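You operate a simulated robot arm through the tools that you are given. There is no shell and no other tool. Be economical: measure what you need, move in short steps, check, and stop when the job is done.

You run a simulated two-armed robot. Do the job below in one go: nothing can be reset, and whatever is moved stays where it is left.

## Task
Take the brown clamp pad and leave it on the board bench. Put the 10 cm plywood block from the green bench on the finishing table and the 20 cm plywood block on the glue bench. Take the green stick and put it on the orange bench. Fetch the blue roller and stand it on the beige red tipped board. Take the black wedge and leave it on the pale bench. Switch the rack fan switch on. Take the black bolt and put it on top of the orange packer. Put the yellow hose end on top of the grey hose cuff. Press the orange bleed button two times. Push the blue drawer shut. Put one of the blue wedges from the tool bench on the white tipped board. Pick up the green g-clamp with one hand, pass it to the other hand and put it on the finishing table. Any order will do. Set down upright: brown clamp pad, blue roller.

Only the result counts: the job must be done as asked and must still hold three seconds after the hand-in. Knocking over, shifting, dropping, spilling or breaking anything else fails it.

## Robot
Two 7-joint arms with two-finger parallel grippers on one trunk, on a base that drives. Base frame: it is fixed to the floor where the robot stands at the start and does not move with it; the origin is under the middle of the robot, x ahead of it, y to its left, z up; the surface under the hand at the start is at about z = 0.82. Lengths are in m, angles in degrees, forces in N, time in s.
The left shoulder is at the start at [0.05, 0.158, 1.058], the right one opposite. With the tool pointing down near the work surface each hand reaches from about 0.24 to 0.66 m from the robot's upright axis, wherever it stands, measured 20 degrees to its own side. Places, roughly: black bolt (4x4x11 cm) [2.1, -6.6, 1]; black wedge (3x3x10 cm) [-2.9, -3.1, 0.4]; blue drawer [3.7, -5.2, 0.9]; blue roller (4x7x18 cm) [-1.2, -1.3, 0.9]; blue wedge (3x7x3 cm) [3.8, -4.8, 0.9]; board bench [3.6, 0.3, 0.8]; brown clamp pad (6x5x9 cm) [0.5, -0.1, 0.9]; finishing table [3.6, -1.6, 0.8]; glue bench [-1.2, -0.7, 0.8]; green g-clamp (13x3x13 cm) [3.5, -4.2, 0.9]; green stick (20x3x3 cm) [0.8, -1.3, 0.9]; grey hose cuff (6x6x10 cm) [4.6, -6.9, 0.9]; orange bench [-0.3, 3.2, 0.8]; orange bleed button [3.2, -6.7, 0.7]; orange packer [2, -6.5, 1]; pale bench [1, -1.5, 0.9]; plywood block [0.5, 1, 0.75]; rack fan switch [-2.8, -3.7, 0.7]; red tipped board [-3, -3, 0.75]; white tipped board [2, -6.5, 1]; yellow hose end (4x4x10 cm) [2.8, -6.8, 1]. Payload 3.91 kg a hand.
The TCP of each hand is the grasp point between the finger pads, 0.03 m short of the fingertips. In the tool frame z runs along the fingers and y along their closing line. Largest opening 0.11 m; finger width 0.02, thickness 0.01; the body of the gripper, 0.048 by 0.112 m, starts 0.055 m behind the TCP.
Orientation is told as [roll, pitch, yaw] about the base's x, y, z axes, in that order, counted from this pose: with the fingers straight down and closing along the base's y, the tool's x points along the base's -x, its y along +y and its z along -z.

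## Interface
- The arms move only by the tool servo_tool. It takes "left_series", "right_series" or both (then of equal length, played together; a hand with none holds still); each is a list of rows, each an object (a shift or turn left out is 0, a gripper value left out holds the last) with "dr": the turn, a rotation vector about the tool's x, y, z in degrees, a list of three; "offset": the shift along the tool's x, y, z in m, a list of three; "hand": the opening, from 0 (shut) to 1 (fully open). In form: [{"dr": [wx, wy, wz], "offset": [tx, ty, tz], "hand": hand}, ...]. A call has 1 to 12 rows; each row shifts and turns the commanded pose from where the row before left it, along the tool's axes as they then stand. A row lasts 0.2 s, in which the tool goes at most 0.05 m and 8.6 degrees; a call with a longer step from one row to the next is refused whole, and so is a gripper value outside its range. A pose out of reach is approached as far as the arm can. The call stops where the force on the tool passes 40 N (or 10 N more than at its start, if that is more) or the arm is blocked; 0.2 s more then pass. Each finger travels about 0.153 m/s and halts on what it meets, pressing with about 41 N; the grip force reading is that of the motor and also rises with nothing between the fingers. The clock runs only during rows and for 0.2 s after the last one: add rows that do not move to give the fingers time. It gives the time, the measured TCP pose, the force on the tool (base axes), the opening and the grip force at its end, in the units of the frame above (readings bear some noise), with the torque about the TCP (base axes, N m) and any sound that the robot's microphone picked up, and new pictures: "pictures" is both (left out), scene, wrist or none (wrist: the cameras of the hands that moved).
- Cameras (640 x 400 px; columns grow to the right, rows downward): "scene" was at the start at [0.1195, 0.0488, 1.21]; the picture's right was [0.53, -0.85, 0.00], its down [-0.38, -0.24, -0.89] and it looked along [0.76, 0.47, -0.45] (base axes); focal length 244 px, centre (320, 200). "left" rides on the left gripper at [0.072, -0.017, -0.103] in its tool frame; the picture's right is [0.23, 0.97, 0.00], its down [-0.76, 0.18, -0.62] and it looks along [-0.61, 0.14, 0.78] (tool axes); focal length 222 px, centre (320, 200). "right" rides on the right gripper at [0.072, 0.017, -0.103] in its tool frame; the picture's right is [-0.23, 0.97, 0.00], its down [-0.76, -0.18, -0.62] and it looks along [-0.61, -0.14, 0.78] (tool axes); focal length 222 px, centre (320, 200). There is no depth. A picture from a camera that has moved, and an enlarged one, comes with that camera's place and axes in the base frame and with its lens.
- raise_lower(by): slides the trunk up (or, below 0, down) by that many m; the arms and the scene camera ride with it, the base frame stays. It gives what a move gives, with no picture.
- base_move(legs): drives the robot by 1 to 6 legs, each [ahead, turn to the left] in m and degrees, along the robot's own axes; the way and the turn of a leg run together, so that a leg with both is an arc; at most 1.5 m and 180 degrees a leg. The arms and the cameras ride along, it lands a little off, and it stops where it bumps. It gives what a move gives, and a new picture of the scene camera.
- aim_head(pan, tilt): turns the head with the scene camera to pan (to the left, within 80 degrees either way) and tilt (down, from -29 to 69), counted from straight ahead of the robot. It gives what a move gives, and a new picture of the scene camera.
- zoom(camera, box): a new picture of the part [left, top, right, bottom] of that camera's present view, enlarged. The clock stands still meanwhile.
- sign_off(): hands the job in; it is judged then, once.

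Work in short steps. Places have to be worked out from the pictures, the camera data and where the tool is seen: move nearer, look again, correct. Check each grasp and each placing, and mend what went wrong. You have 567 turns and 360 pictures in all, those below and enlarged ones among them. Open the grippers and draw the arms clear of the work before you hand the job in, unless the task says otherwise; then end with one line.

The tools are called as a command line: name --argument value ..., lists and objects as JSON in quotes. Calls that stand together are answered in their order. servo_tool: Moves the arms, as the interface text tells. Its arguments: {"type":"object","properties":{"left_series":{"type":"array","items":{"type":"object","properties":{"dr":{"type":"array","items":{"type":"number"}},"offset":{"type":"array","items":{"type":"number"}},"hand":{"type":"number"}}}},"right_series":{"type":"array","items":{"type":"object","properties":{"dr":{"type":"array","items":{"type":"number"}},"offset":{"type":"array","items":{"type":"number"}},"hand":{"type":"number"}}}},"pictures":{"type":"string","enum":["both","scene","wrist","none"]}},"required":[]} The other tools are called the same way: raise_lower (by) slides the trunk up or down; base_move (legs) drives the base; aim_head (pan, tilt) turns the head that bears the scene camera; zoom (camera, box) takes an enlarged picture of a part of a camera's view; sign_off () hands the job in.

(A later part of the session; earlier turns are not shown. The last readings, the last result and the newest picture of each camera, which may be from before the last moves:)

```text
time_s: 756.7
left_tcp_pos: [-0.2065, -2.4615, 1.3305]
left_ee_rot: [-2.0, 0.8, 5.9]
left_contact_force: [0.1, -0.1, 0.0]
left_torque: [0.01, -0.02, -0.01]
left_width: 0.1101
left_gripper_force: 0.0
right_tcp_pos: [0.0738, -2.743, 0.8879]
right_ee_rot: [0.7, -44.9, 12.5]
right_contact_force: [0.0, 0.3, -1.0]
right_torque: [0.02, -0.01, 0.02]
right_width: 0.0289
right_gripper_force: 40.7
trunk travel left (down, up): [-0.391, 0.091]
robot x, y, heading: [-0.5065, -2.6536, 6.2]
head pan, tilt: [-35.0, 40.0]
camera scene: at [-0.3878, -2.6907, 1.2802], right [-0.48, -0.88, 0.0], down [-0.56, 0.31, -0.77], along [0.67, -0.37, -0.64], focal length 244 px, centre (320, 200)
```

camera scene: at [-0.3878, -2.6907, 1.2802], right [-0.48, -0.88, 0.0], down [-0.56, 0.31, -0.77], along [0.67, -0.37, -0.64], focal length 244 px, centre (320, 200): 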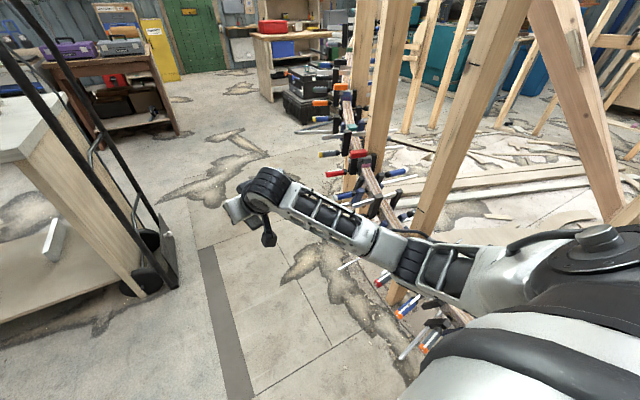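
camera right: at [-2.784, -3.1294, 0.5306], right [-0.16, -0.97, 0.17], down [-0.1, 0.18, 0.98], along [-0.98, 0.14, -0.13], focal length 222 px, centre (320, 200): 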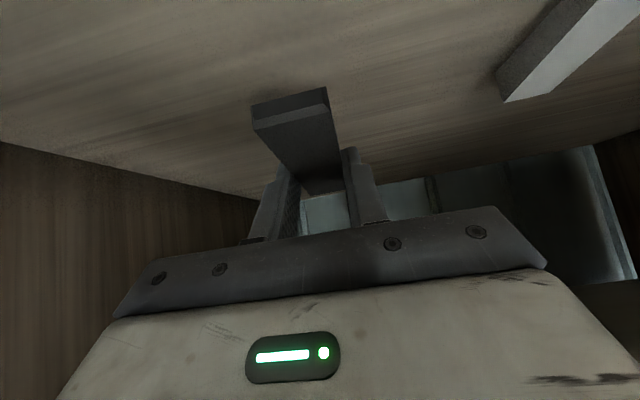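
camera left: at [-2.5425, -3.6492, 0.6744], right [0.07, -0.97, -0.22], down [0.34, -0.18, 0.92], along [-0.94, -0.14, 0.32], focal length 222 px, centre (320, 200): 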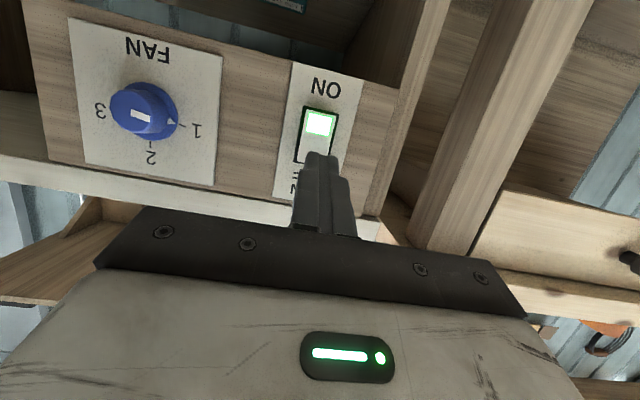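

Now north to the pale bench's west side.

base_move --legs '[[0, 66], [1.1, 0], [0, -72]]'

aim_head --pan 0 --tilt 30

```text
time_s: 768.6
left_tcp_pos: [0.1215, -1.4227, 1.3307]
left_ee_rot: [-2.0, 0.8, -1.5]
left_contact_force: [0.4, -0.4, -0.1]
left_torque: [-0.03, 0.02, 0.02]
left_width: 0.1098
left_gripper_force: 0.1
right_tcp_pos: [0.3636, -1.7397, 0.889]
right_ee_rot: [0.7, -44.9, 4.9]
right_contact_force: [-0.1, 0.9, -1.1]
right_torque: [-0.01, 0.0, -0.05]
right_width: 0.029
right_gripper_force: 40.9
trunk travel left (down, up): [-0.391, 0.091]
robot x, y, heading: [-0.1953, -1.5758, -1.0]
head pan, tilt: [-35.0, 40.0]
camera scene: at [-0.0873, -1.6272, 1.2802], right [-0.59, -0.81, 0.0], down [-0.52, 0.38, -0.77], along [0.62, -0.45, -0.64], focal length 244 px, centre (320, 200)
```

scene: 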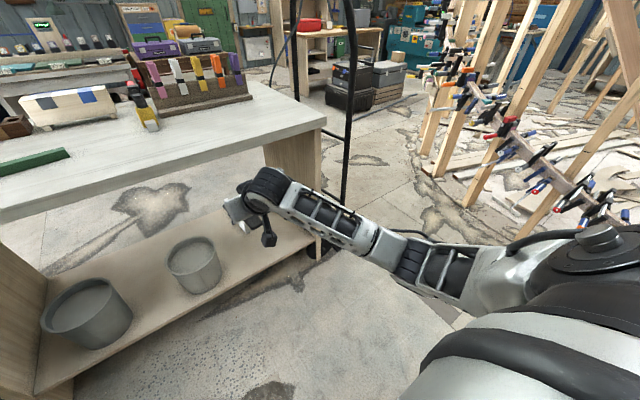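

```text
time_s: 769.6
left_tcp_pos: [0.1223, -1.4242, 1.3295]
left_ee_rot: [-2.1, 0.8, -1.6]
left_contact_force: [-0.9, -0.4, 0.2]
left_torque: [0.01, 0.0, -0.01]
left_width: 0.11
left_gripper_force: 0.1
right_tcp_pos: [0.3637, -1.7386, 0.8893]
right_ee_rot: [0.7, -44.8, 4.9]
right_contact_force: [-0.2, 0.3, -0.5]
right_torque: [0.03, 0.0, -0.02]
right_width: 0.0285
right_gripper_force: 40.9
trunk travel left (down, up): [-0.391, 0.091]
robot x, y, heading: [-0.1953, -1.5801, -0.9]
head pan, tilt: [0.0, 30.0]
camera scene: at [-0.0656, -1.5788, 1.2955], right [-0.02, -1.0, 0.0], down [-0.5, 0.01, -0.87], along [0.87, -0.02, -0.5], focal length 244 px, centre (320, 200)
```

scene: 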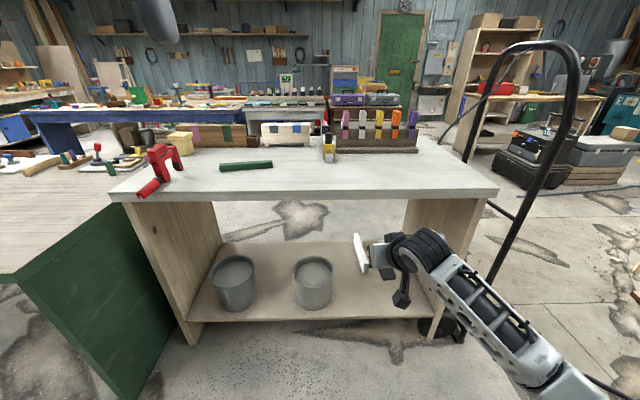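

The pale bench has free space at the front right; its front edge is x≈0.68. I raise the right hand and drive 0.42 m forward.

servo_tool --right_series '[{"offset": [-0.028, 0, -0.0287]}, {"offset": [-0.028, 0, -0.0287]}, {"offset": [-0.028, 0, -0.0287]}, {"offset": [-0.02, 0, -0.02]}, {}]' --pictures "none"

base_move --legs '[[0.42, 0]]'

aim_head --pan -10 --tilt 40

```text
time_s: 770.8
left_tcp_pos: [0.1217, -1.4223, 1.3315]
left_ee_rot: [-2.0, 0.7, -1.6]
left_contact_force: [-0.3, 0.2, -0.3]
left_torque: [0.01, 0.02, 0.04]
left_width: 0.11
left_gripper_force: 0.0
right_tcp_pos: [0.3623, -1.7383, 1.0398]
right_ee_rot: [0.6, -45.0, 4.9]
right_contact_force: [-1.5, 0.6, -0.3]
right_torque: [-0.05, 0.0, -0.05]
right_width: 0.0289
right_gripper_force: 41.3
trunk travel left (down, up): [-0.391, 0.091]
robot x, y, heading: [-0.2006, -1.5792, -0.8]
head pan, tilt: [0.0, 30.0]
```

```text
time_s: 773.5
left_tcp_pos: [0.552, -1.439, 1.3308]
left_ee_rot: [-1.9, 0.8, -2.6]
left_contact_force: [0.1, 0.4, -0.9]
left_torque: [0.0, 0.01, -0.03]
left_width: 0.1101
left_gripper_force: 0.1
right_tcp_pos: [0.7865, -1.7602, 1.0384]
right_ee_rot: [0.6, -44.9, 3.9]
right_contact_force: [0.5, -0.4, -0.1]
right_torque: [0.01, 0.03, -0.01]
right_width: 0.0287
right_gripper_force: 41.2
trunk travel left (down, up): [-0.391, 0.091]
robot x, y, heading: [0.231, -1.5872, -2.2]
head pan, tilt: [0.0, 30.0]
camera scene: at [0.3619, -1.5923, 1.2955], right [-0.04, -1.0, 0.0], down [-0.5, 0.02, -0.87], along [0.87, -0.03, -0.5], focal length 244 px, centre (320, 200)
```

scene: 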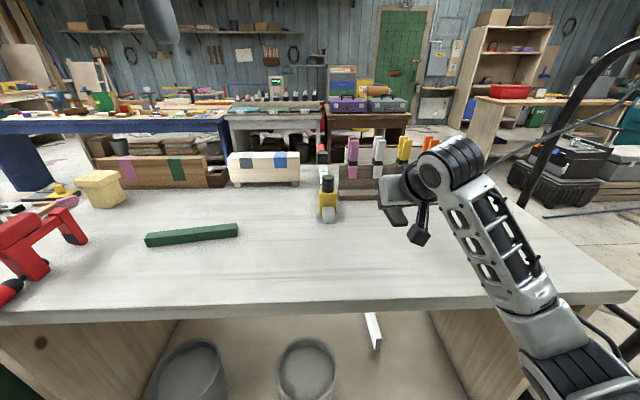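

```text
time_s: 774.2
left_tcp_pos: [0.5515, -1.4395, 1.3301]
left_ee_rot: [-2.1, 0.8, -2.6]
left_contact_force: [0.3, 0.3, 0.3]
left_torque: [-0.01, -0.02, 0.05]
left_width: 0.1099
left_gripper_force: 0.0
right_tcp_pos: [0.7854, -1.7593, 1.0387]
right_ee_rot: [0.6, -44.8, 3.9]
right_contact_force: [-0.2, 0.6, 0.3]
right_torque: [0.01, 0.02, -0.02]
right_width: 0.0287
right_gripper_force: 41.5
trunk travel left (down, up): [-0.391, 0.091]
robot x, y, heading: [0.2286, -1.583, -2.2]
head pan, tilt: [-10.0, 40.0]
camera scene: at [0.3543, -1.6067, 1.2802], right [-0.21, -0.98, 0.0], down [-0.63, 0.13, -0.77], along [0.75, -0.16, -0.64], focal length 244 px, centre (320, 200)
```

scene: 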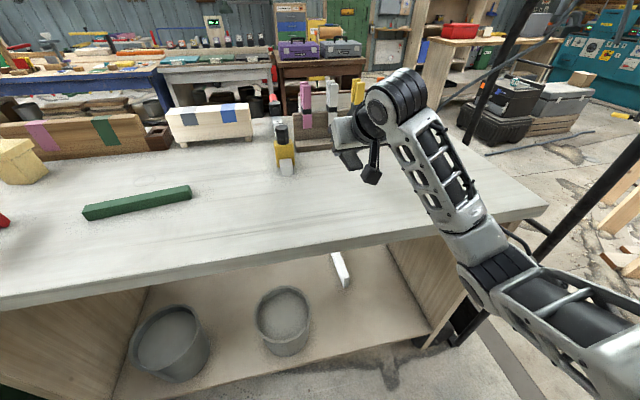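

Free spot below the hand. Lower 9 cm, then small steps to contact.

servo_tool --right_series '[{"offset": [0.0211, 0, 0.0213]}, {"offset": [0.0211, 0, 0.0213]}, {"offset": [0.0211, 0, 0.0213]}, {"offset": [0.007, 0, 0.0071]}, {}]' --pictures "both"

```text
time_s: 775.4
left_tcp_pos: [0.5486, -1.4396, 1.3305]
left_ee_rot: [-2.0, 0.6, -2.6]
left_contact_force: [-0.2, -0.6, 1.0]
left_torque: [0.02, 0.0, 0.04]
left_width: 0.1097
left_gripper_force: 0.1
right_tcp_pos: [0.7879, -1.7606, 0.9481]
right_ee_rot: [0.5, -46.1, 3.9]
right_contact_force: [1.8, -2.2, 33.4]
right_torque: [-0.48, 0.25, -0.22]
right_width: 0.0287
right_gripper_force: 40.5
trunk travel left (down, up): [-0.391, 0.091]
robot x, y, heading: [0.2271, -1.5849, -1.9]
head pan, tilt: [-10.0, 40.0]
camera scene: at [0.3514, -1.606, 1.2811], right [-0.21, -0.98, 0.0], down [-0.63, 0.13, -0.77], along [0.75, -0.16, -0.64], focal length 244 px, centre (320, 200)
camera right: at [0.662, -1.7531, 0.9669], right [0.08, 0.98, 0.17], down [0.09, -0.18, 0.98], along [0.99, -0.07, -0.11], focal length 222 px, centre (320, 200)
```

scene: 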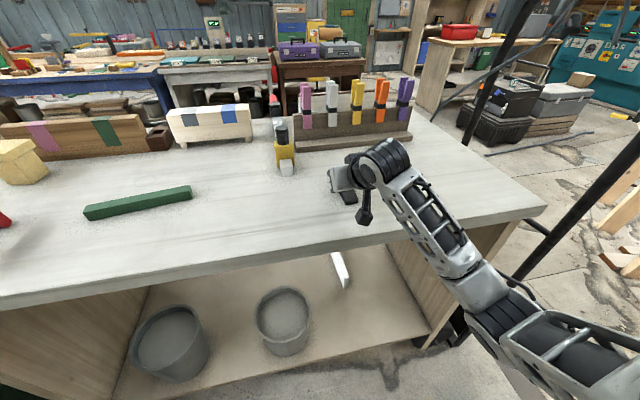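
right: 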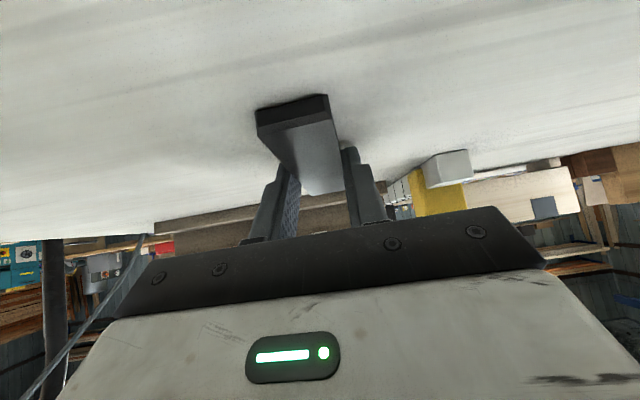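

On the bench already (contact 33 N, bench z≈0.918). Relax, open and lift away.

servo_tool --right_series '[{"offset": [-0.0021, 0, -0.0021]}, {"hand": 0.5}, {"hand": 0.6}, {"hand": 0.6}, {"offset": [-0.014, 0, -0.0143]}, {"offset": [-0.028, 0, -0.0287]}, {"offset": [-0.028, 0, -0.0287]}, {"offset": [-0.028, 0, -0.0287]}, {}]' --pictures "scene"

zoom --camera "scene" --box '[60, 100, 440, 280]'

```text
time_s: 777.4
left_tcp_pos: [0.5508, -1.4393, 1.3302]
left_ee_rot: [-1.9, 0.8, -2.6]
left_contact_force: [1.6, 0.3, -0.2]
left_torque: [0.0, 0.0, -0.01]
left_width: 0.1099
left_gripper_force: 0.0
right_tcp_pos: [0.7864, -1.7601, 1.0834]
right_ee_rot: [0.6, -44.7, 3.9]
right_contact_force: [-0.3, 0.5, 0.0]
right_torque: [0.01, -0.02, -0.01]
right_width: 0.0657
right_gripper_force: 0.0
trunk travel left (down, up): [-0.391, 0.091]
robot x, y, heading: [0.2316, -1.5848, -1.9]
head pan, tilt: [-10.0, 40.0]
camera scene: at [0.3542, -1.6069, 1.2802], right [-0.21, -0.98, 0.0], down [-0.63, 0.13, -0.77], along [0.75, -0.16, -0.64], focal length 244 px, centre (320, 200)
```

scene: 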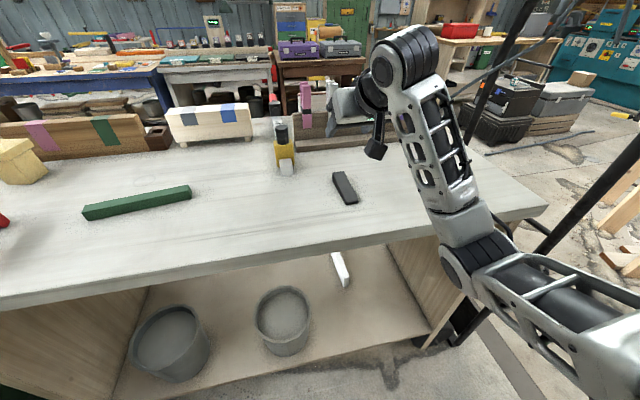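

```text
1.68 times, centred on (250, 190) of scene
camera zoom: at [0.3542, -1.6069, 1.2802], right [-0.21, -0.98, 0.0], down [-0.63, 0.13, -0.77], along [0.75, -0.16, -0.64], focal length 412 px, centre (438, 217)
```

zoom: 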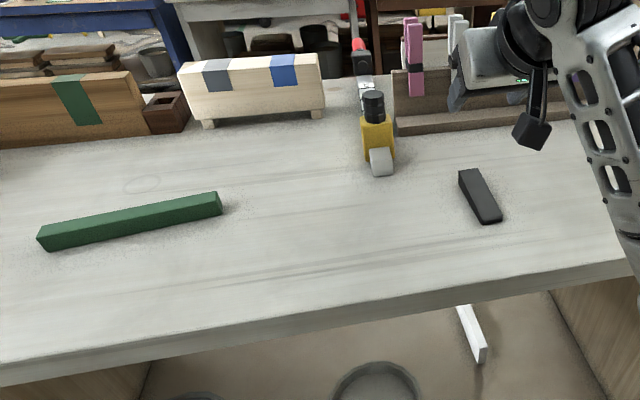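

Wedge is on the pale bench. Now the green stick: centre ≈[0.843, -1.303], along y. I straighten/retract the right hand, turn the left hand ~98°, and go 8 cm forward.

servo_tool --right_series '[{"offset": [0.02, 0, -0.02]}, {"offset": [0.03, 0, -0.03]}, {"offset": [0.02, 0, -0.02]}, {"dr": [0, 7.5, 0]}, {"dr": [0, 7.5, 0]}, {"dr": [0, 7.5, 0]}, {"dr": [0, 7.5, 0]}, {"dr": [0, 7.5, 0]}, {"dr": [0, 7.5, 0]}, {}, {}, {}]' --left_series '[{"dr": [0, 0, -8.2]}, {"dr": [0, 0, -8.2]}, {"dr": [0, 0, -8.2]}, {"dr": [0, 0, -8.2]}, {"dr": [0, 0, -8.2]}, {"dr": [0, 0, -8.2]}, {"dr": [0, 0, -8.2]}, {"dr": [0, 0, -8.2]}, {"dr": [0, 0, -8.2]}, {"dr": [0, 0, -8.2]}, {"dr": [0, 0, -8.2]}, {"dr": [0, 0, -8.2]}]' --pictures "none"

base_move --legs '[[0.08, 2]]'

aim_head --pan 20 --tilt 45

```text
time_s: 780.0
left_tcp_pos: [0.551, -1.4416, 1.3293]
left_ee_rot: [0.9, 2.0, 95.9]
left_contact_force: [-0.6, -1.0, -1.1]
left_torque: [0.01, 0.02, -0.01]
left_width: 0.11
left_gripper_force: 0.0
right_tcp_pos: [0.6877, -1.7677, 1.0833]
right_ee_rot: [0.4, 0.1, 4.4]
right_contact_force: [0.0, 0.4, -0.2]
right_torque: [0.01, 0.0, -0.03]
right_width: 0.0659
right_gripper_force: 0.1
trunk travel left (down, up): [-0.391, 0.091]
robot x, y, heading: [0.2311, -1.5899, -2.1]
head pan, tilt: [-10.0, 40.0]
```

```text
time_s: 781.0
left_tcp_pos: [0.6279, -1.431, 1.3297]
left_ee_rot: [1.1, 2.0, 97.8]
left_contact_force: [-0.8, -0.5, -0.1]
left_torque: [0.01, 0.05, 0.01]
left_width: 0.1101
left_gripper_force: 0.0
right_tcp_pos: [0.7758, -1.7511, 1.0824]
right_ee_rot: [0.4, 0.3, 6.4]
right_contact_force: [-0.4, 0.2, -0.2]
right_torque: [0.0, 0.01, -0.01]
right_width: 0.0657
right_gripper_force: 0.0
trunk travel left (down, up): [-0.391, 0.091]
robot x, y, heading: [0.3085, -1.5879, -0.1]
head pan, tilt: [-10.0, 40.0]
camera scene: at [0.4362, -1.6037, 1.2801], right [-0.17, -0.98, 0.0], down [-0.63, 0.11, -0.77], along [0.75, -0.13, -0.64], focal length 244 px, centre (320, 200)
```

scene: 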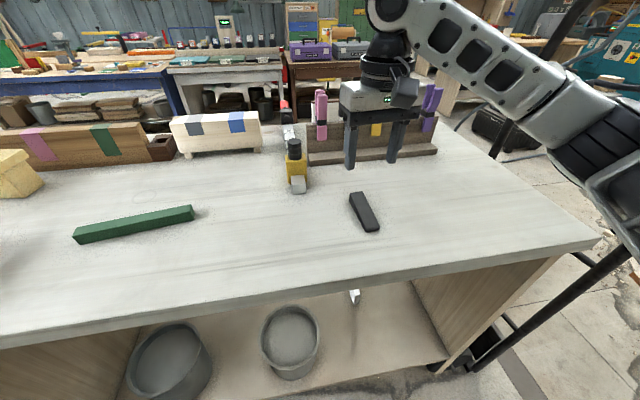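

```text
time_s: 782.0
left_tcp_pos: [0.6253, -1.4306, 1.3304]
left_ee_rot: [1.1, 1.9, 97.9]
left_contact_force: [-0.4, -0.1, -0.3]
left_torque: [0.02, 0.03, 0.0]
left_width: 0.1101
left_gripper_force: 0.1
right_tcp_pos: [0.7742, -1.7515, 1.0827]
right_ee_rot: [0.5, 0.1, 6.4]
right_contact_force: [1.0, 0.4, 0.0]
right_torque: [-0.01, 0.0, 0.0]
right_width: 0.066
right_gripper_force: 0.0
trunk travel left (down, up): [-0.391, 0.091]
robot x, y, heading: [0.3089, -1.5877, 0.1]
head pan, tilt: [20.0, 45.0]
camera scene: at [0.428, -1.5613, 1.2729], right [0.34, -0.94, 0.0], down [-0.66, -0.24, -0.71], along [0.66, 0.24, -0.71], focal length 244 px, centre (320, 200)
```

scene: 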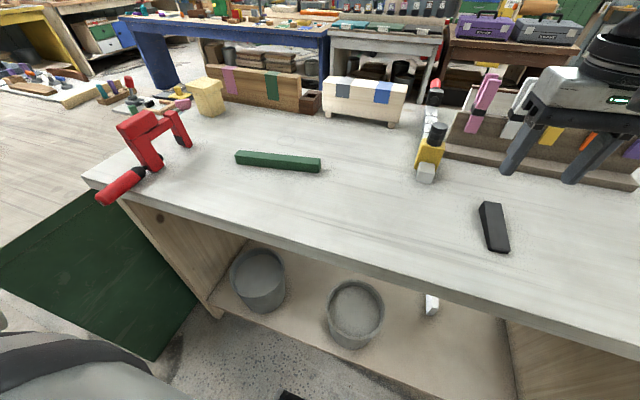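

Stick centre ≈[0.83, -1.31]. Move the left hand over it at z≈1.03.

servo_tool --left_series '[{"offset": [-0.0114, -0.0274, 0.037]}, {"offset": [-0.0114, -0.0274, 0.037]}, {"offset": [-0.0114, -0.0274, 0.037]}, {"offset": [-0.0114, -0.0274, 0.037]}, {"offset": [-0.0114, -0.0274, 0.037]}, {"offset": [-0.0114, -0.0274, 0.037]}, {"offset": [-0.0114, -0.0274, 0.037]}, {"offset": [-0.0114, -0.0274, 0.037]}, {}]' --pictures "both"

```text
time_s: 784.0
left_tcp_pos: [0.8301, -1.3201, 1.0261]
left_ee_rot: [0.9, 2.0, 97.9]
left_contact_force: [-0.8, -0.4, 1.2]
left_torque: [0.03, -0.01, 0.01]
left_width: 0.11
left_gripper_force: 0.0
right_tcp_pos: [0.7738, -1.7516, 1.083]
right_ee_rot: [0.4, 0.1, 6.4]
right_contact_force: [0.2, -0.5, -0.1]
right_torque: [0.03, 0.0, -0.03]
right_width: 0.0659
right_gripper_force: 0.0
trunk travel left (down, up): [-0.391, 0.091]
robot x, y, heading: [0.3092, -1.5893, 0.1]
head pan, tilt: [20.0, 45.0]
camera scene: at [0.4277, -1.5613, 1.273], right [0.34, -0.94, 0.0], down [-0.66, -0.24, -0.71], along [0.66, 0.24, -0.71], focal length 244 px, centre (320, 200)
camera left: at [0.8599, -1.3854, 1.1319], right [-0.93, -0.36, 0.02], down [-0.27, 0.75, 0.6], along [-0.23, 0.55, -0.8], focal length 222 px, centre (320, 200)
```

scene: 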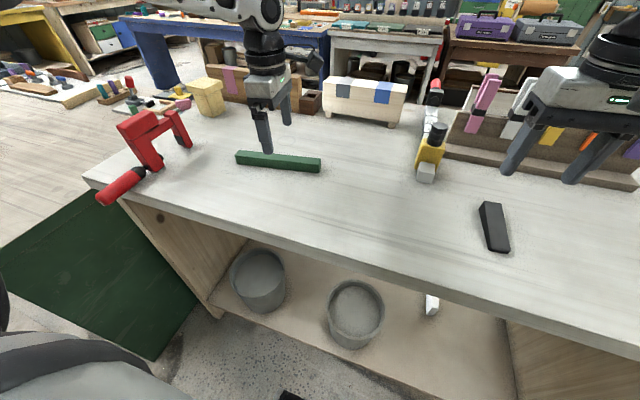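
left: 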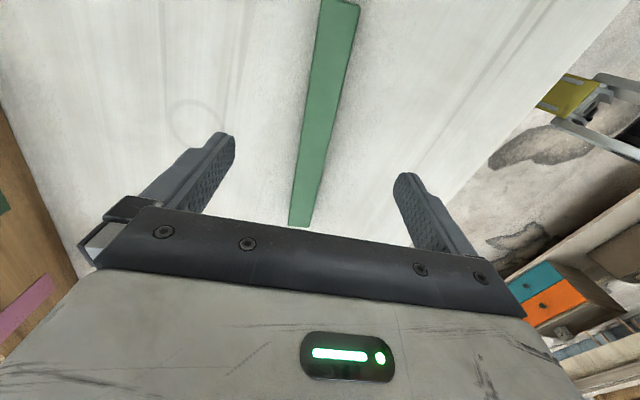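

Stick axis centre [0.833, -1.311], 10° off y. I straighten the hand, align, and descend to TCP z 0.953.

servo_tool --left_series '[{"dr": [2, 0.9, -2.3], "offset": [-0.008, -0.004, 0.02]}, {"offset": [0, 0, 0.03]}, {"offset": [0, 0, 0.023]}, {}]' --pictures "wrist"

```text
time_s: 785.0
left_tcp_pos: [0.8342, -1.3134, 0.9546]
left_ee_rot: [-0.9, 2.9, 100.1]
left_contact_force: [-0.7, 0.8, -0.3]
left_torque: [-0.01, -0.02, 0.01]
left_width: 0.1099
left_gripper_force: 0.0
right_tcp_pos: [0.7735, -1.7516, 1.0831]
right_ee_rot: [0.4, 0.1, 6.4]
right_contact_force: [0.2, -0.6, -0.5]
right_torque: [0.01, 0.01, -0.02]
right_width: 0.0658
right_gripper_force: 0.1
trunk travel left (down, up): [-0.391, 0.091]
robot x, y, heading: [0.3103, -1.5865, 0.2]
head pan, tilt: [20.0, 45.0]
camera left: at [0.8616, -1.3768, 1.0618], right [-0.92, -0.4, 0.0], down [-0.33, 0.75, 0.58], along [-0.23, 0.53, -0.81], focal length 222 px, centre (320, 200)
```

left: 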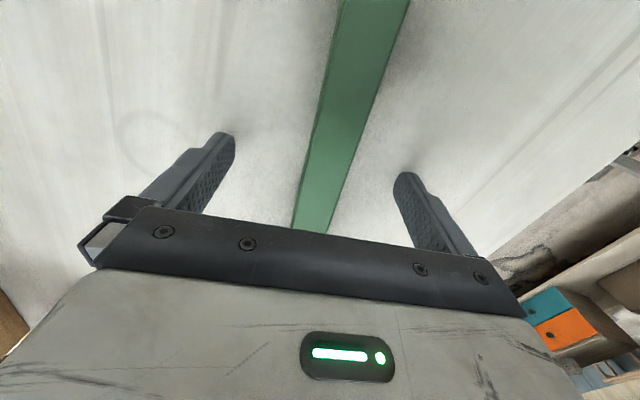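

Aligned. Close and lift.

servo_tool --left_series '[{"hand": 0.3}, {"hand": 0.15}, {"hand": 0}, {"hand": 0}, {"hand": 0}]' --pictures "none"

servo_tool --left_series '[{"offset": [0, 0, -0.01]}, {"offset": [0, 0, -0.02]}, {"offset": [0, 0, -0.03]}, {"offset": [0, 0, -0.04]}, {"offset": [0, 0, -0.04]}, {"offset": [0, 0, -0.04]}, {}]' --pictures "both"

```text
time_s: 786.2
left_tcp_pos: [0.8326, -1.3133, 0.9537]
left_ee_rot: [-0.9, 2.9, 100.2]
left_contact_force: [0.4, 0.2, 3.1]
left_torque: [-0.28, 0.02, 0.02]
left_width: 0.0249
left_gripper_force: 41.3
right_tcp_pos: [0.7744, -1.753, 1.0828]
right_ee_rot: [0.4, 0.2, 6.4]
right_contact_force: [-0.1, 0.1, -0.3]
right_torque: [0.0, 0.01, 0.03]
right_width: 0.066
right_gripper_force: 0.0
trunk travel left (down, up): [-0.391, 0.091]
robot x, y, heading: [0.3095, -1.5847, -0.1]
head pan, tilt: [20.0, 45.0]
```

```text
time_s: 787.8
left_tcp_pos: [0.8271, -1.3076, 1.1308]
left_ee_rot: [-0.8, 2.9, 100.2]
left_contact_force: [-0.4, -0.5, -0.8]
left_torque: [-0.01, -0.04, -0.02]
left_width: 0.0247
left_gripper_force: 40.5
right_tcp_pos: [0.7741, -1.7513, 1.0829]
right_ee_rot: [0.4, 0.1, 6.5]
right_contact_force: [0.1, 0.1, -0.4]
right_torque: [0.0, 0.02, -0.03]
right_width: 0.066
right_gripper_force: 0.0
trunk travel left (down, up): [-0.391, 0.091]
robot x, y, heading: [0.3084, -1.5884, 0.0]
head pan, tilt: [20.0, 45.0]
camera scene: at [0.4281, -1.5611, 1.2729], right [0.34, -0.94, 0.0], down [-0.66, -0.24, -0.71], along [0.66, 0.24, -0.71], focal length 244 px, centre (320, 200)
camera left: at [0.8548, -1.3717, 1.2392], right [-0.92, -0.4, 0.0], down [-0.32, 0.75, 0.58], along [-0.23, 0.53, -0.81], focal length 222 px, centre (320, 200)
```

scene: 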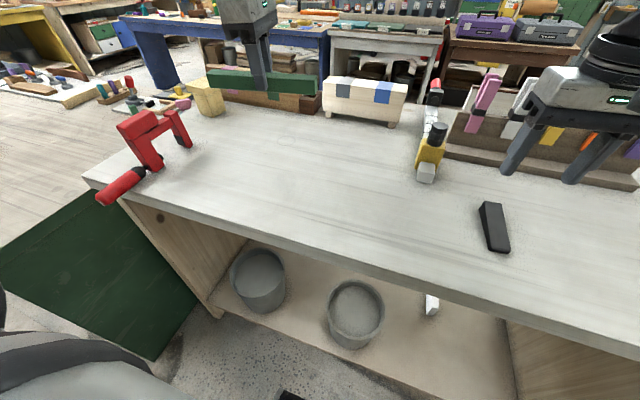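
left: 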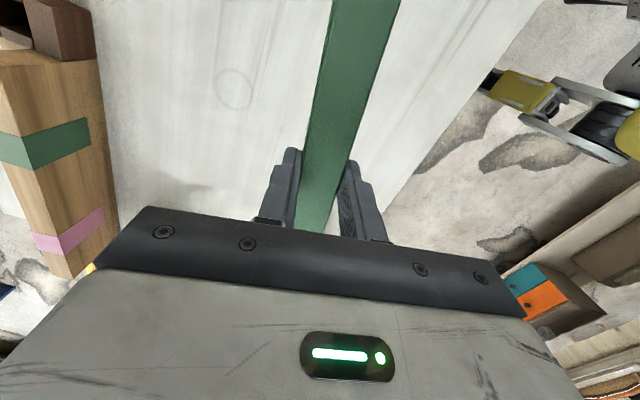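

Stick held. Next the 20 cm plywood block with the right hand: I drive north along the green bench's west side and face the block.

base_move --legs '[[-0.45, 0], [0, 90], [1.5, 0], [1.45, 0], [0, -90]]'

aim_head --pan -5 --tilt 40

```text
time_s: 811.9
left_tcp_pos: [0.2657, 1.6582, 1.1296]
left_ee_rot: [-1.0, 2.9, 104.9]
left_contact_force: [0.7, 0.0, -0.8]
left_torque: [0.03, 0.03, -0.01]
left_width: 0.025
left_gripper_force: 40.8
right_tcp_pos: [0.2494, 1.211, 1.082]
right_ee_rot: [0.4, 0.2, 11.0]
right_contact_force: [0.1, -0.7, -0.5]
right_torque: [-0.01, -0.01, -0.01]
right_width: 0.066
right_gripper_force: 0.1
trunk travel left (down, up): [-0.391, 0.091]
robot x, y, heading: [-0.2262, 1.3377, 4.6]
head pan, tilt: [20.0, 45.0]
camera scene: at [-0.1111, 1.3727, 1.2729], right [0.42, -0.91, 0.0], down [-0.64, -0.3, -0.71], along [0.64, 0.3, -0.71], focal length 244 px, centre (320, 200)
```

scene: 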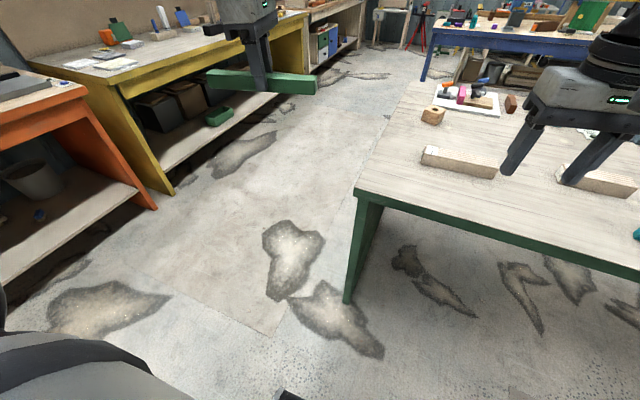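

```text
time_s: 812.8
left_tcp_pos: [0.2654, 1.6571, 1.1307]
left_ee_rot: [-1.0, 3.0, 104.8]
left_contact_force: [-0.1, -0.4, -1.0]
left_torque: [-0.03, 0.01, 0.01]
left_width: 0.0248
left_gripper_force: 40.7
right_tcp_pos: [0.2498, 1.2107, 1.0829]
right_ee_rot: [0.5, 0.1, 11.0]
right_contact_force: [-0.5, 0.2, 0.0]
right_torque: [-0.01, 0.05, 0.02]
right_width: 0.0661
right_gripper_force: 0.0
trunk travel left (down, up): [-0.391, 0.091]
robot x, y, heading: [-0.2289, 1.3384, 4.7]
head pan, tilt: [-5.0, 40.0]
camera scene: at [-0.1, 1.3384, 1.2802], right [0.0, -1.0, 0.0], down [-0.64, 0.0, -0.77], along [0.77, 0.0, -0.64], focal length 244 px, centre (320, 200)
```

scene: 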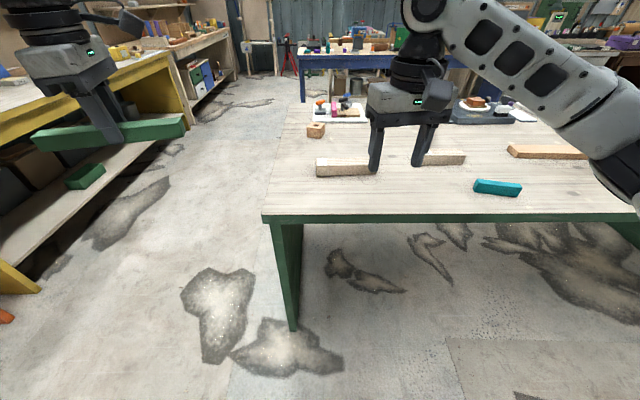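

The 20 cm block is at ≈[0.60, 1.25], along y. I adjust to ≈[0.06, 1.43].

base_move --legs '[[0, 12], [0.3, 0], [0, -17]]'

servo_tool --right_series '[{"dr": [0, 0, -8.2], "hand": 1}, {"dr": [0, 0, -8.2]}, {"dr": [0, 0, -8.2]}, {"dr": [0, 0, -8.2]}, {"dr": [0, 0, -8.2]}, {"dr": [0, 0, -8.2]}, {"dr": [0, 0, -8.2]}, {"dr": [0, 0, -8.2]}, {"dr": [0, 0, -8.2]}, {"dr": [0, 0, -8.2]}, {}]' --pictures "both"

```text
time_s: 816.6
left_tcp_pos: [0.5861, 1.6972, 1.1315]
left_ee_rot: [-0.8, 2.9, 99.6]
left_contact_force: [-0.1, -0.2, -1.4]
left_torque: [-0.01, 0.0, 0.02]
left_width: 0.0251
left_gripper_force: 40.6
right_tcp_pos: [0.5294, 1.2549, 1.0833]
right_ee_rot: [0.4, 0.1, 5.7]
right_contact_force: [0.2, 0.0, 0.2]
right_torque: [-0.01, 0.03, 0.01]
right_width: 0.066
right_gripper_force: 0.0
trunk travel left (down, up): [-0.391, 0.091]
robot x, y, heading: [0.0674, 1.4206, -0.7]
head pan, tilt: [-5.0, 40.0]
camera scene: at [0.1925, 1.4139, 1.2802], right [-0.1, -1.0, 0.0], down [-0.64, 0.06, -0.77], along [0.76, -0.07, -0.64], focal length 244 px, centre (320, 200)
```

scene: 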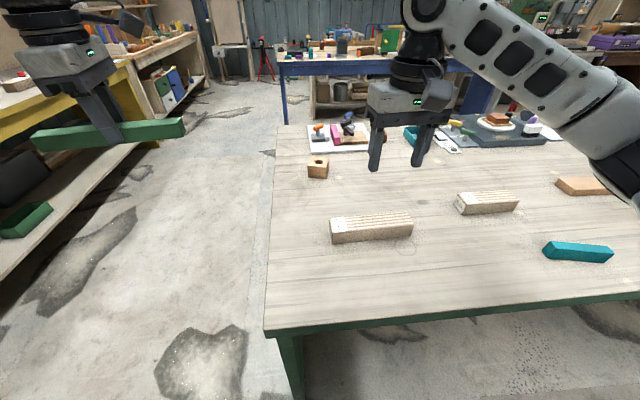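

```text
time_s: 819.0
left_tcp_pos: [0.5857, 1.6956, 1.1314]
left_ee_rot: [-0.8, 2.9, 99.5]
left_contact_force: [0.4, -0.4, -1.1]
left_torque: [0.03, 0.03, 0.0]
left_width: 0.025
left_gripper_force: 40.9
right_tcp_pos: [0.5283, 1.2553, 1.0821]
right_ee_rot: [0.1, -0.4, 87.8]
right_contact_force: [-0.2, 0.2, -0.1]
right_torque: [0.0, -0.01, -0.05]
right_width: 0.11
right_gripper_force: 0.1
trunk travel left (down, up): [-0.391, 0.091]
robot x, y, heading: [0.0677, 1.4231, -0.8]
head pan, tilt: [-5.0, 40.0]
camera scene: at [0.1925, 1.4144, 1.2802], right [-0.1, -1.0, 0.0], down [-0.64, 0.06, -0.77], along [0.76, -0.07, -0.64], focal length 244 px, centre (320, 200)
camera right: at [0.5086, 1.1825, 1.1854], right [-0.96, 0.26, 0.0], down [0.21, 0.75, 0.63], along [0.16, 0.61, -0.78], focal length 222 px, centre (320, 200)
```

scene: 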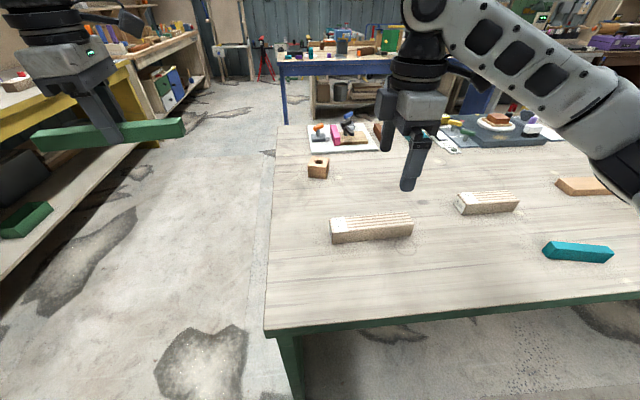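
right: 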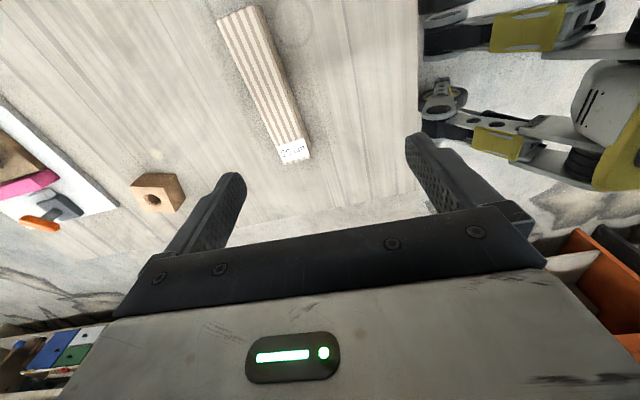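

zoom --camera "right" --box '[210, 0, 330, 170]'

```text
2.35 times, centred on (270, 85) of right
camera zoom: at [0.5086, 1.1825, 1.1854], right [-0.96, 0.26, 0.0], down [0.21, 0.75, 0.63], along [0.16, 0.61, -0.78], focal length 523 px, centre (438, 471)
```

zoom: 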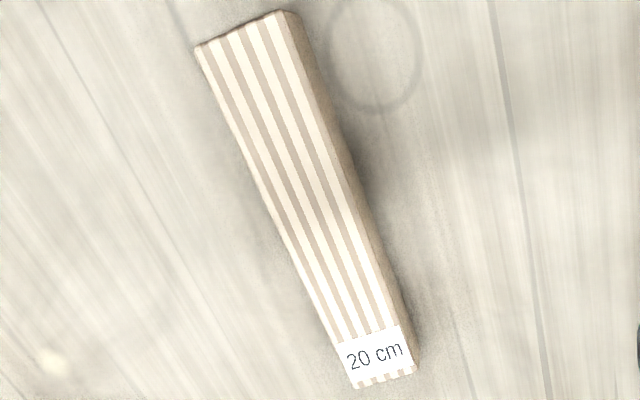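

20 cm confirmed. Move over it and descend to TCP z 0.86.

servo_tool --right_series '[{"dr": [0, 0, -2.2], "offset": [0.008, -0.03, 0.02]}, {"offset": [0.007, -0.031, 0.03]}, {"offset": [0, 0, 0.045]}, {"offset": [0, 0, 0.045]}, {"offset": [0, 0, 0.045]}, {"offset": [0, 0, 0.037]}, {}]' --pictures "wrist"

```text
time_s: 820.6
left_tcp_pos: [0.5855, 1.6978, 1.1314]
left_ee_rot: [-1.0, 2.9, 99.5]
left_contact_force: [-0.4, 0.3, -0.9]
left_torque: [-0.02, 0.02, 0.02]
left_width: 0.0248
left_gripper_force: 40.6
right_tcp_pos: [0.5843, 1.2415, 0.8614]
right_ee_rot: [0.1, -0.5, 89.9]
right_contact_force: [0.3, 1.0, -0.6]
right_torque: [-0.01, 0.01, 0.0]
right_width: 0.1102
right_gripper_force: 0.1
trunk travel left (down, up): [-0.391, 0.091]
robot x, y, heading: [0.0665, 1.4216, -0.7]
head pan, tilt: [-5.0, 40.0]
camera right: at [0.5685, 1.1689, 0.9633], right [-0.97, 0.23, 0.0], down [0.18, 0.76, 0.63], along [0.14, 0.61, -0.78], focal length 222 px, centre (320, 200)
```

right: 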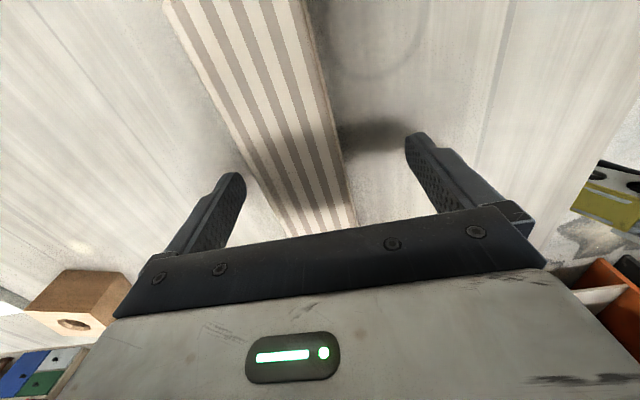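

Block between the fingers. Close and lift.

servo_tool --right_series '[{"offset": [0, -0.005, 0]}, {"hand": 0.4}, {"hand": 0.2}, {"hand": 0}, {"hand": 0}, {"hand": 0}]' --pictures "none"

servo_tool --right_series '[{"offset": [0, 0, -0.01]}, {"offset": [0, 0, -0.02]}, {"offset": [0, 0, -0.03]}, {"offset": [0, 0, -0.04]}, {"offset": [0, 0, -0.04]}, {"offset": [0, 0, -0.04]}, {}]' --pictures "both"

```text
time_s: 822.0
left_tcp_pos: [0.5852, 1.6989, 1.1311]
left_ee_rot: [-0.9, 2.9, 99.5]
left_contact_force: [-0.3, 0.6, -0.6]
left_torque: [-0.01, -0.04, 0.01]
left_width: 0.0247
left_gripper_force: 41.1
right_tcp_pos: [0.5909, 1.2412, 0.8618]
right_ee_rot: [0.1, -0.5, 89.9]
right_contact_force: [-1.0, 0.6, 1.1]
right_torque: [0.21, -0.06, 0.14]
right_width: 0.0502
right_gripper_force: 40.9
trunk travel left (down, up): [-0.391, 0.091]
robot x, y, heading: [0.0651, 1.4245, -0.5]
head pan, tilt: [-5.0, 40.0]
```

```text
time_s: 823.6
left_tcp_pos: [0.5859, 1.6976, 1.1312]
left_ee_rot: [-0.9, 2.9, 99.5]
left_contact_force: [0.5, 0.0, -1.0]
left_torque: [0.01, 0.02, 0.01]
left_width: 0.025
left_gripper_force: 41.1
right_tcp_pos: [0.5925, 1.235, 1.0415]
right_ee_rot: [0.1, -0.3, 89.9]
right_contact_force: [0.3, -0.9, -1.0]
right_torque: [-0.02, -0.03, 0.0]
right_width: 0.0497
right_gripper_force: 41.0
trunk travel left (down, up): [-0.391, 0.091]
robot x, y, heading: [0.0685, 1.4215, -0.7]
head pan, tilt: [-5.0, 40.0]
camera scene: at [0.1928, 1.4142, 1.2801], right [-0.1, -1.0, 0.0], down [-0.64, 0.06, -0.77], along [0.76, -0.07, -0.64], focal length 244 px, centre (320, 200)
camera right: at [0.5749, 1.1629, 1.143], right [-0.97, 0.23, 0.0], down [0.18, 0.76, 0.63], along [0.14, 0.61, -0.78], focal length 222 px, centre (320, 200)
```

scene: 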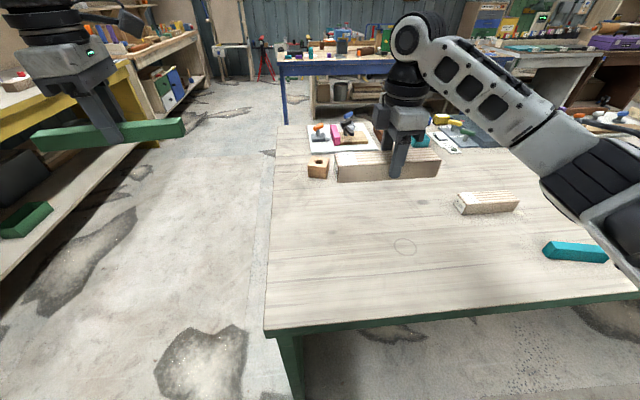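
right: 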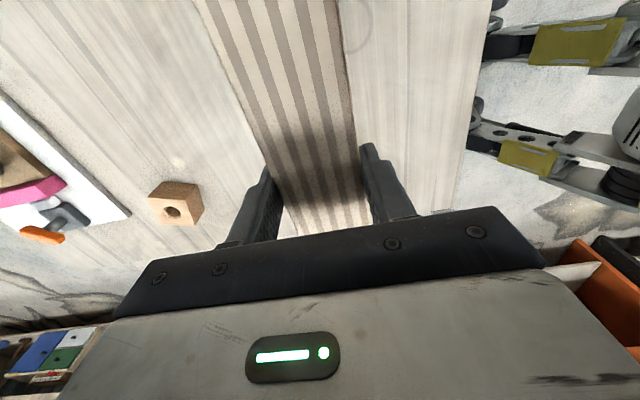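

Both held. Drive to the orange bench.

base_move --legs '[[-0.25, 0], [0, 90], [0.8, 0]]'

aim_head --pan 10 --tilt 35

```text
time_s: 832.9
left_tcp_pos: [-0.4066, 2.7305, 1.13]
left_ee_rot: [-0.8, 2.9, -172.1]
left_contact_force: [-0.3, -0.1, 0.0]
left_torque: [0.0, 0.01, 0.02]
left_width: 0.025
left_gripper_force: 40.5
right_tcp_pos: [0.0547, 2.7235, 1.0408]
right_ee_rot: [0.2, -0.5, 178.2]
right_contact_force: [0.2, 0.2, -2.2]
right_torque: [0.0, -0.02, -0.04]
right_width: 0.0497
right_gripper_force: 40.5
trunk travel left (down, up): [-0.391, 0.091]
robot x, y, heading: [-0.1468, 2.199, 87.7]
head pan, tilt: [-5.0, 40.0]
camera scene: at [-0.133, 2.3277, 1.2801], right [0.99, -0.13, 0.0], down [-0.08, -0.64, -0.77], along [0.1, 0.76, -0.64], focal length 244 px, centre (320, 200)
```

scene: 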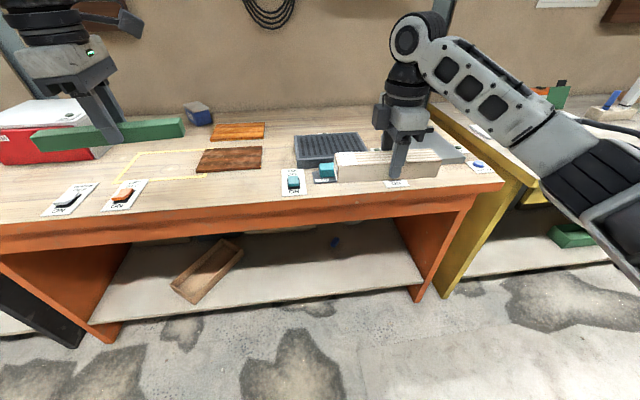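

```text
time_s: 833.7
left_tcp_pos: [-0.4051, 2.7312, 1.1304]
left_ee_rot: [-0.9, 3.0, -172.2]
left_contact_force: [-0.1, 0.0, -0.9]
left_torque: [0.0, -0.02, 0.04]
left_width: 0.0248
left_gripper_force: 41.5
right_tcp_pos: [0.0553, 2.7223, 1.0405]
right_ee_rot: [0.2, -0.3, 178.2]
right_contact_force: [0.0, 0.2, -2.5]
right_torque: [-0.02, -0.03, 0.0]
right_width: 0.0495
right_gripper_force: 40.8
trunk travel left (down, up): [-0.391, 0.091]
robot x, y, heading: [-0.1449, 2.2004, 87.9]
head pan, tilt: [10.0, 35.0]
camera scene: at [-0.1555, 2.3304, 1.2877], right [0.99, 0.13, 0.0], down [0.08, -0.57, -0.82], along [-0.11, 0.81, -0.57], focal length 244 px, centre (320, 200)
```

scene: 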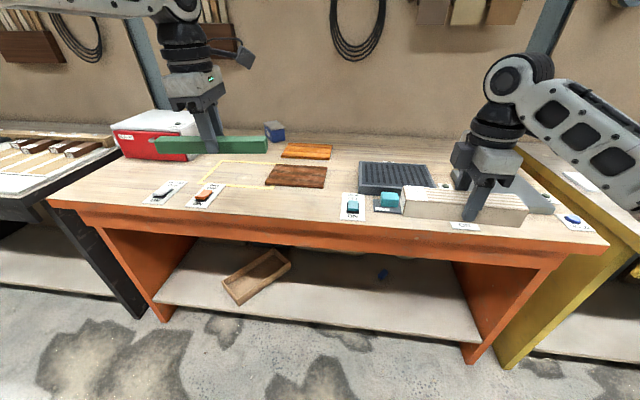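

The front strip of the orange bench around [-0.38, 2.965] is free. I move 0.235 m forward and lower the trunk 6 cm.

base_move --legs '[[0.235, 0]]'

raise_lower --by -0.06

servo_tool --left_series '[{"offset": [0.0, 0, 0.04]}, {"offset": [0, 0, 0.04]}, {"offset": [0, 0, 0.04]}, {"offset": [0, 0, 0.03]}, {}]' --pictures "both"

```text
time_s: 835.5
left_tcp_pos: [-0.3935, 2.9735, 1.1314]
left_ee_rot: [-0.9, 2.9, -172.3]
left_contact_force: [0.0, 0.4, -0.7]
left_torque: [-0.01, 0.01, -0.01]
left_width: 0.0246
left_gripper_force: 41.0
right_tcp_pos: [0.0672, 2.9642, 1.0398]
right_ee_rot: [0.2, -0.3, 177.9]
right_contact_force: [0.1, -0.3, -1.9]
right_torque: [-0.01, -0.04, -0.02]
right_width: 0.0495
right_gripper_force: 40.8
trunk travel left (down, up): [-0.391, 0.091]
robot x, y, heading: [-0.1365, 2.4418, 87.2]
head pan, tilt: [10.0, 35.0]
camera scene: at [-0.1448, 2.5718, 1.2876], right [0.99, 0.13, 0.0], down [0.07, -0.57, -0.82], along [-0.11, 0.81, -0.57], focal length 244 px, centre (320, 200)
```

scene: 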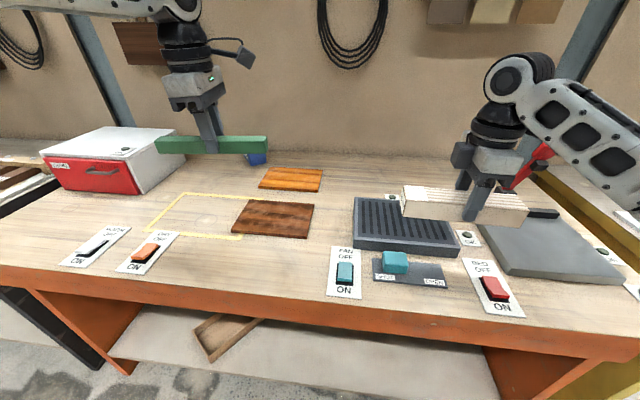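

```text
time_s: 836.5
left_tcp_pos: [-0.3938, 2.9725, 1.0705]
left_ee_rot: [-0.9, 2.7, -172.5]
left_contact_force: [-0.1, -0.6, -0.5]
left_torque: [0.01, 0.02, -0.02]
left_width: 0.0251
left_gripper_force: 41.1
right_tcp_pos: [0.0682, 2.9623, 0.9809]
right_ee_rot: [0.1, -0.4, 178.0]
right_contact_force: [-0.2, -0.1, -1.7]
right_torque: [-0.02, -0.01, -0.02]
right_width: 0.0498
right_gripper_force: 40.8
trunk travel left (down, up): [-0.331, 0.151]
robot x, y, heading: [-0.1376, 2.4437, 87.2]
head pan, tilt: [10.0, 35.0]
```

```text
time_s: 837.7
left_tcp_pos: [-0.3844, 2.977, 0.9196]
left_ee_rot: [-0.9, 2.9, -172.4]
left_contact_force: [1.1, 1.3, -1.5]
left_torque: [0.01, -0.02, -0.01]
left_width: 0.0248
left_gripper_force: 40.8
right_tcp_pos: [0.0681, 2.963, 0.9805]
right_ee_rot: [0.2, -0.4, 177.9]
right_contact_force: [-1.0, 0.2, -2.2]
right_torque: [-0.01, 0.0, -0.01]
right_width: 0.0497
right_gripper_force: 41.3
trunk travel left (down, up): [-0.331, 0.151]
robot x, y, heading: [-0.1365, 2.4428, 87.6]
head pan, tilt: [10.0, 35.0]
camera scene: at [-0.1448, 2.5711, 1.2277], right [0.99, 0.13, 0.0], down [0.07, -0.57, -0.82], along [-0.11, 0.81, -0.57], focal length 244 px, centre (320, 200)
camera left: at [-0.3184, 3.0, 1.0271], right [0.35, -0.94, 0.0], down [-0.76, -0.29, 0.58], along [-0.54, -0.2, -0.81], focal length 222 px, centre (320, 200)
```

scene: 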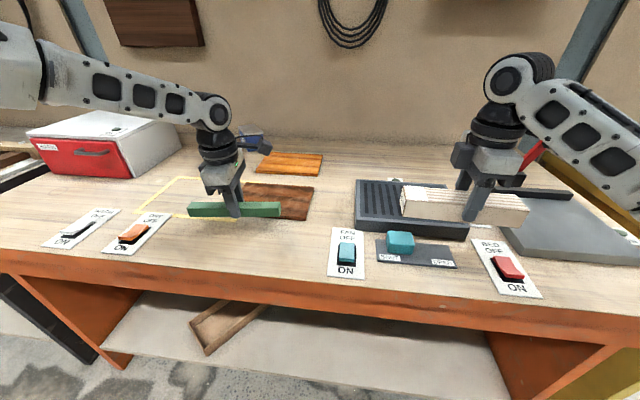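
left: 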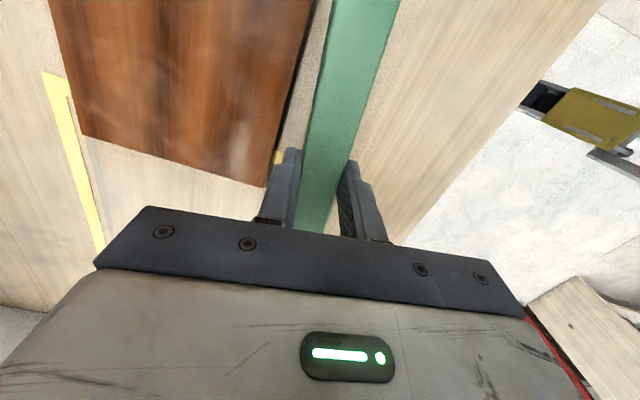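

The brown board's front edge is at y≈3.01; I shift the stick 5 cm toward me and square it to the edge, then lower.

servo_tool --left_series '[{"dr": [0, 0, 7.5], "offset": [0, 0.025, 0]}, {"offset": [0, 0.025, 0.01]}, {"offset": [0, 0, 0.025]}, {"offset": [0, 0, 0.02]}, {}]' --pictures "both"

```text
time_s: 838.7
left_tcp_pos: [-0.3789, 2.9303, 0.8814]
left_ee_rot: [-2.3, 2.7, 180.0]
left_contact_force: [-1.6, -12.7, 24.2]
left_torque: [-0.68, 0.65, 0.24]
left_width: 0.0246
left_gripper_force: 40.9
right_tcp_pos: [0.0679, 2.9611, 0.9819]
right_ee_rot: [0.1, -0.4, 177.9]
right_contact_force: [-1.2, -0.3, -2.5]
right_torque: [0.01, -0.05, 0.02]
right_width: 0.0496
right_gripper_force: 40.9
trunk travel left (down, up): [-0.331, 0.151]
robot x, y, heading: [-0.135, 2.4406, 87.5]
head pan, tilt: [10.0, 35.0]
stopped in row 4 (left hand): the force on the tool passed its limit at 63 N (the readings are from after the stop); the commanded pose is now the measured one
camera scene: at [-0.1442, 2.5685, 1.2284], right [0.99, 0.13, 0.0], down [0.07, -0.57, -0.82], along [-0.11, 0.81, -0.57], focal length 244 px, centre (320, 200)
camera left: at [-0.3098, 2.942, 0.989], right [0.23, -0.97, -0.03], down [-0.79, -0.2, 0.58], along [-0.57, -0.11, -0.82], focal length 222 px, centre (320, 200)
```

scene: 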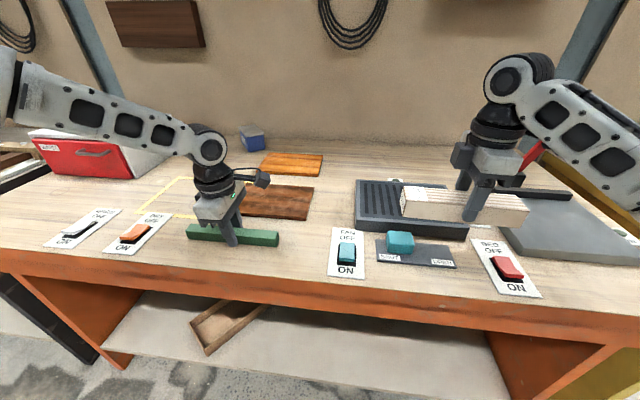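
left: 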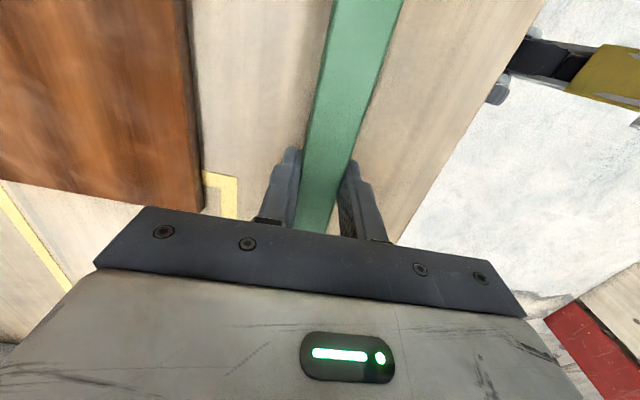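

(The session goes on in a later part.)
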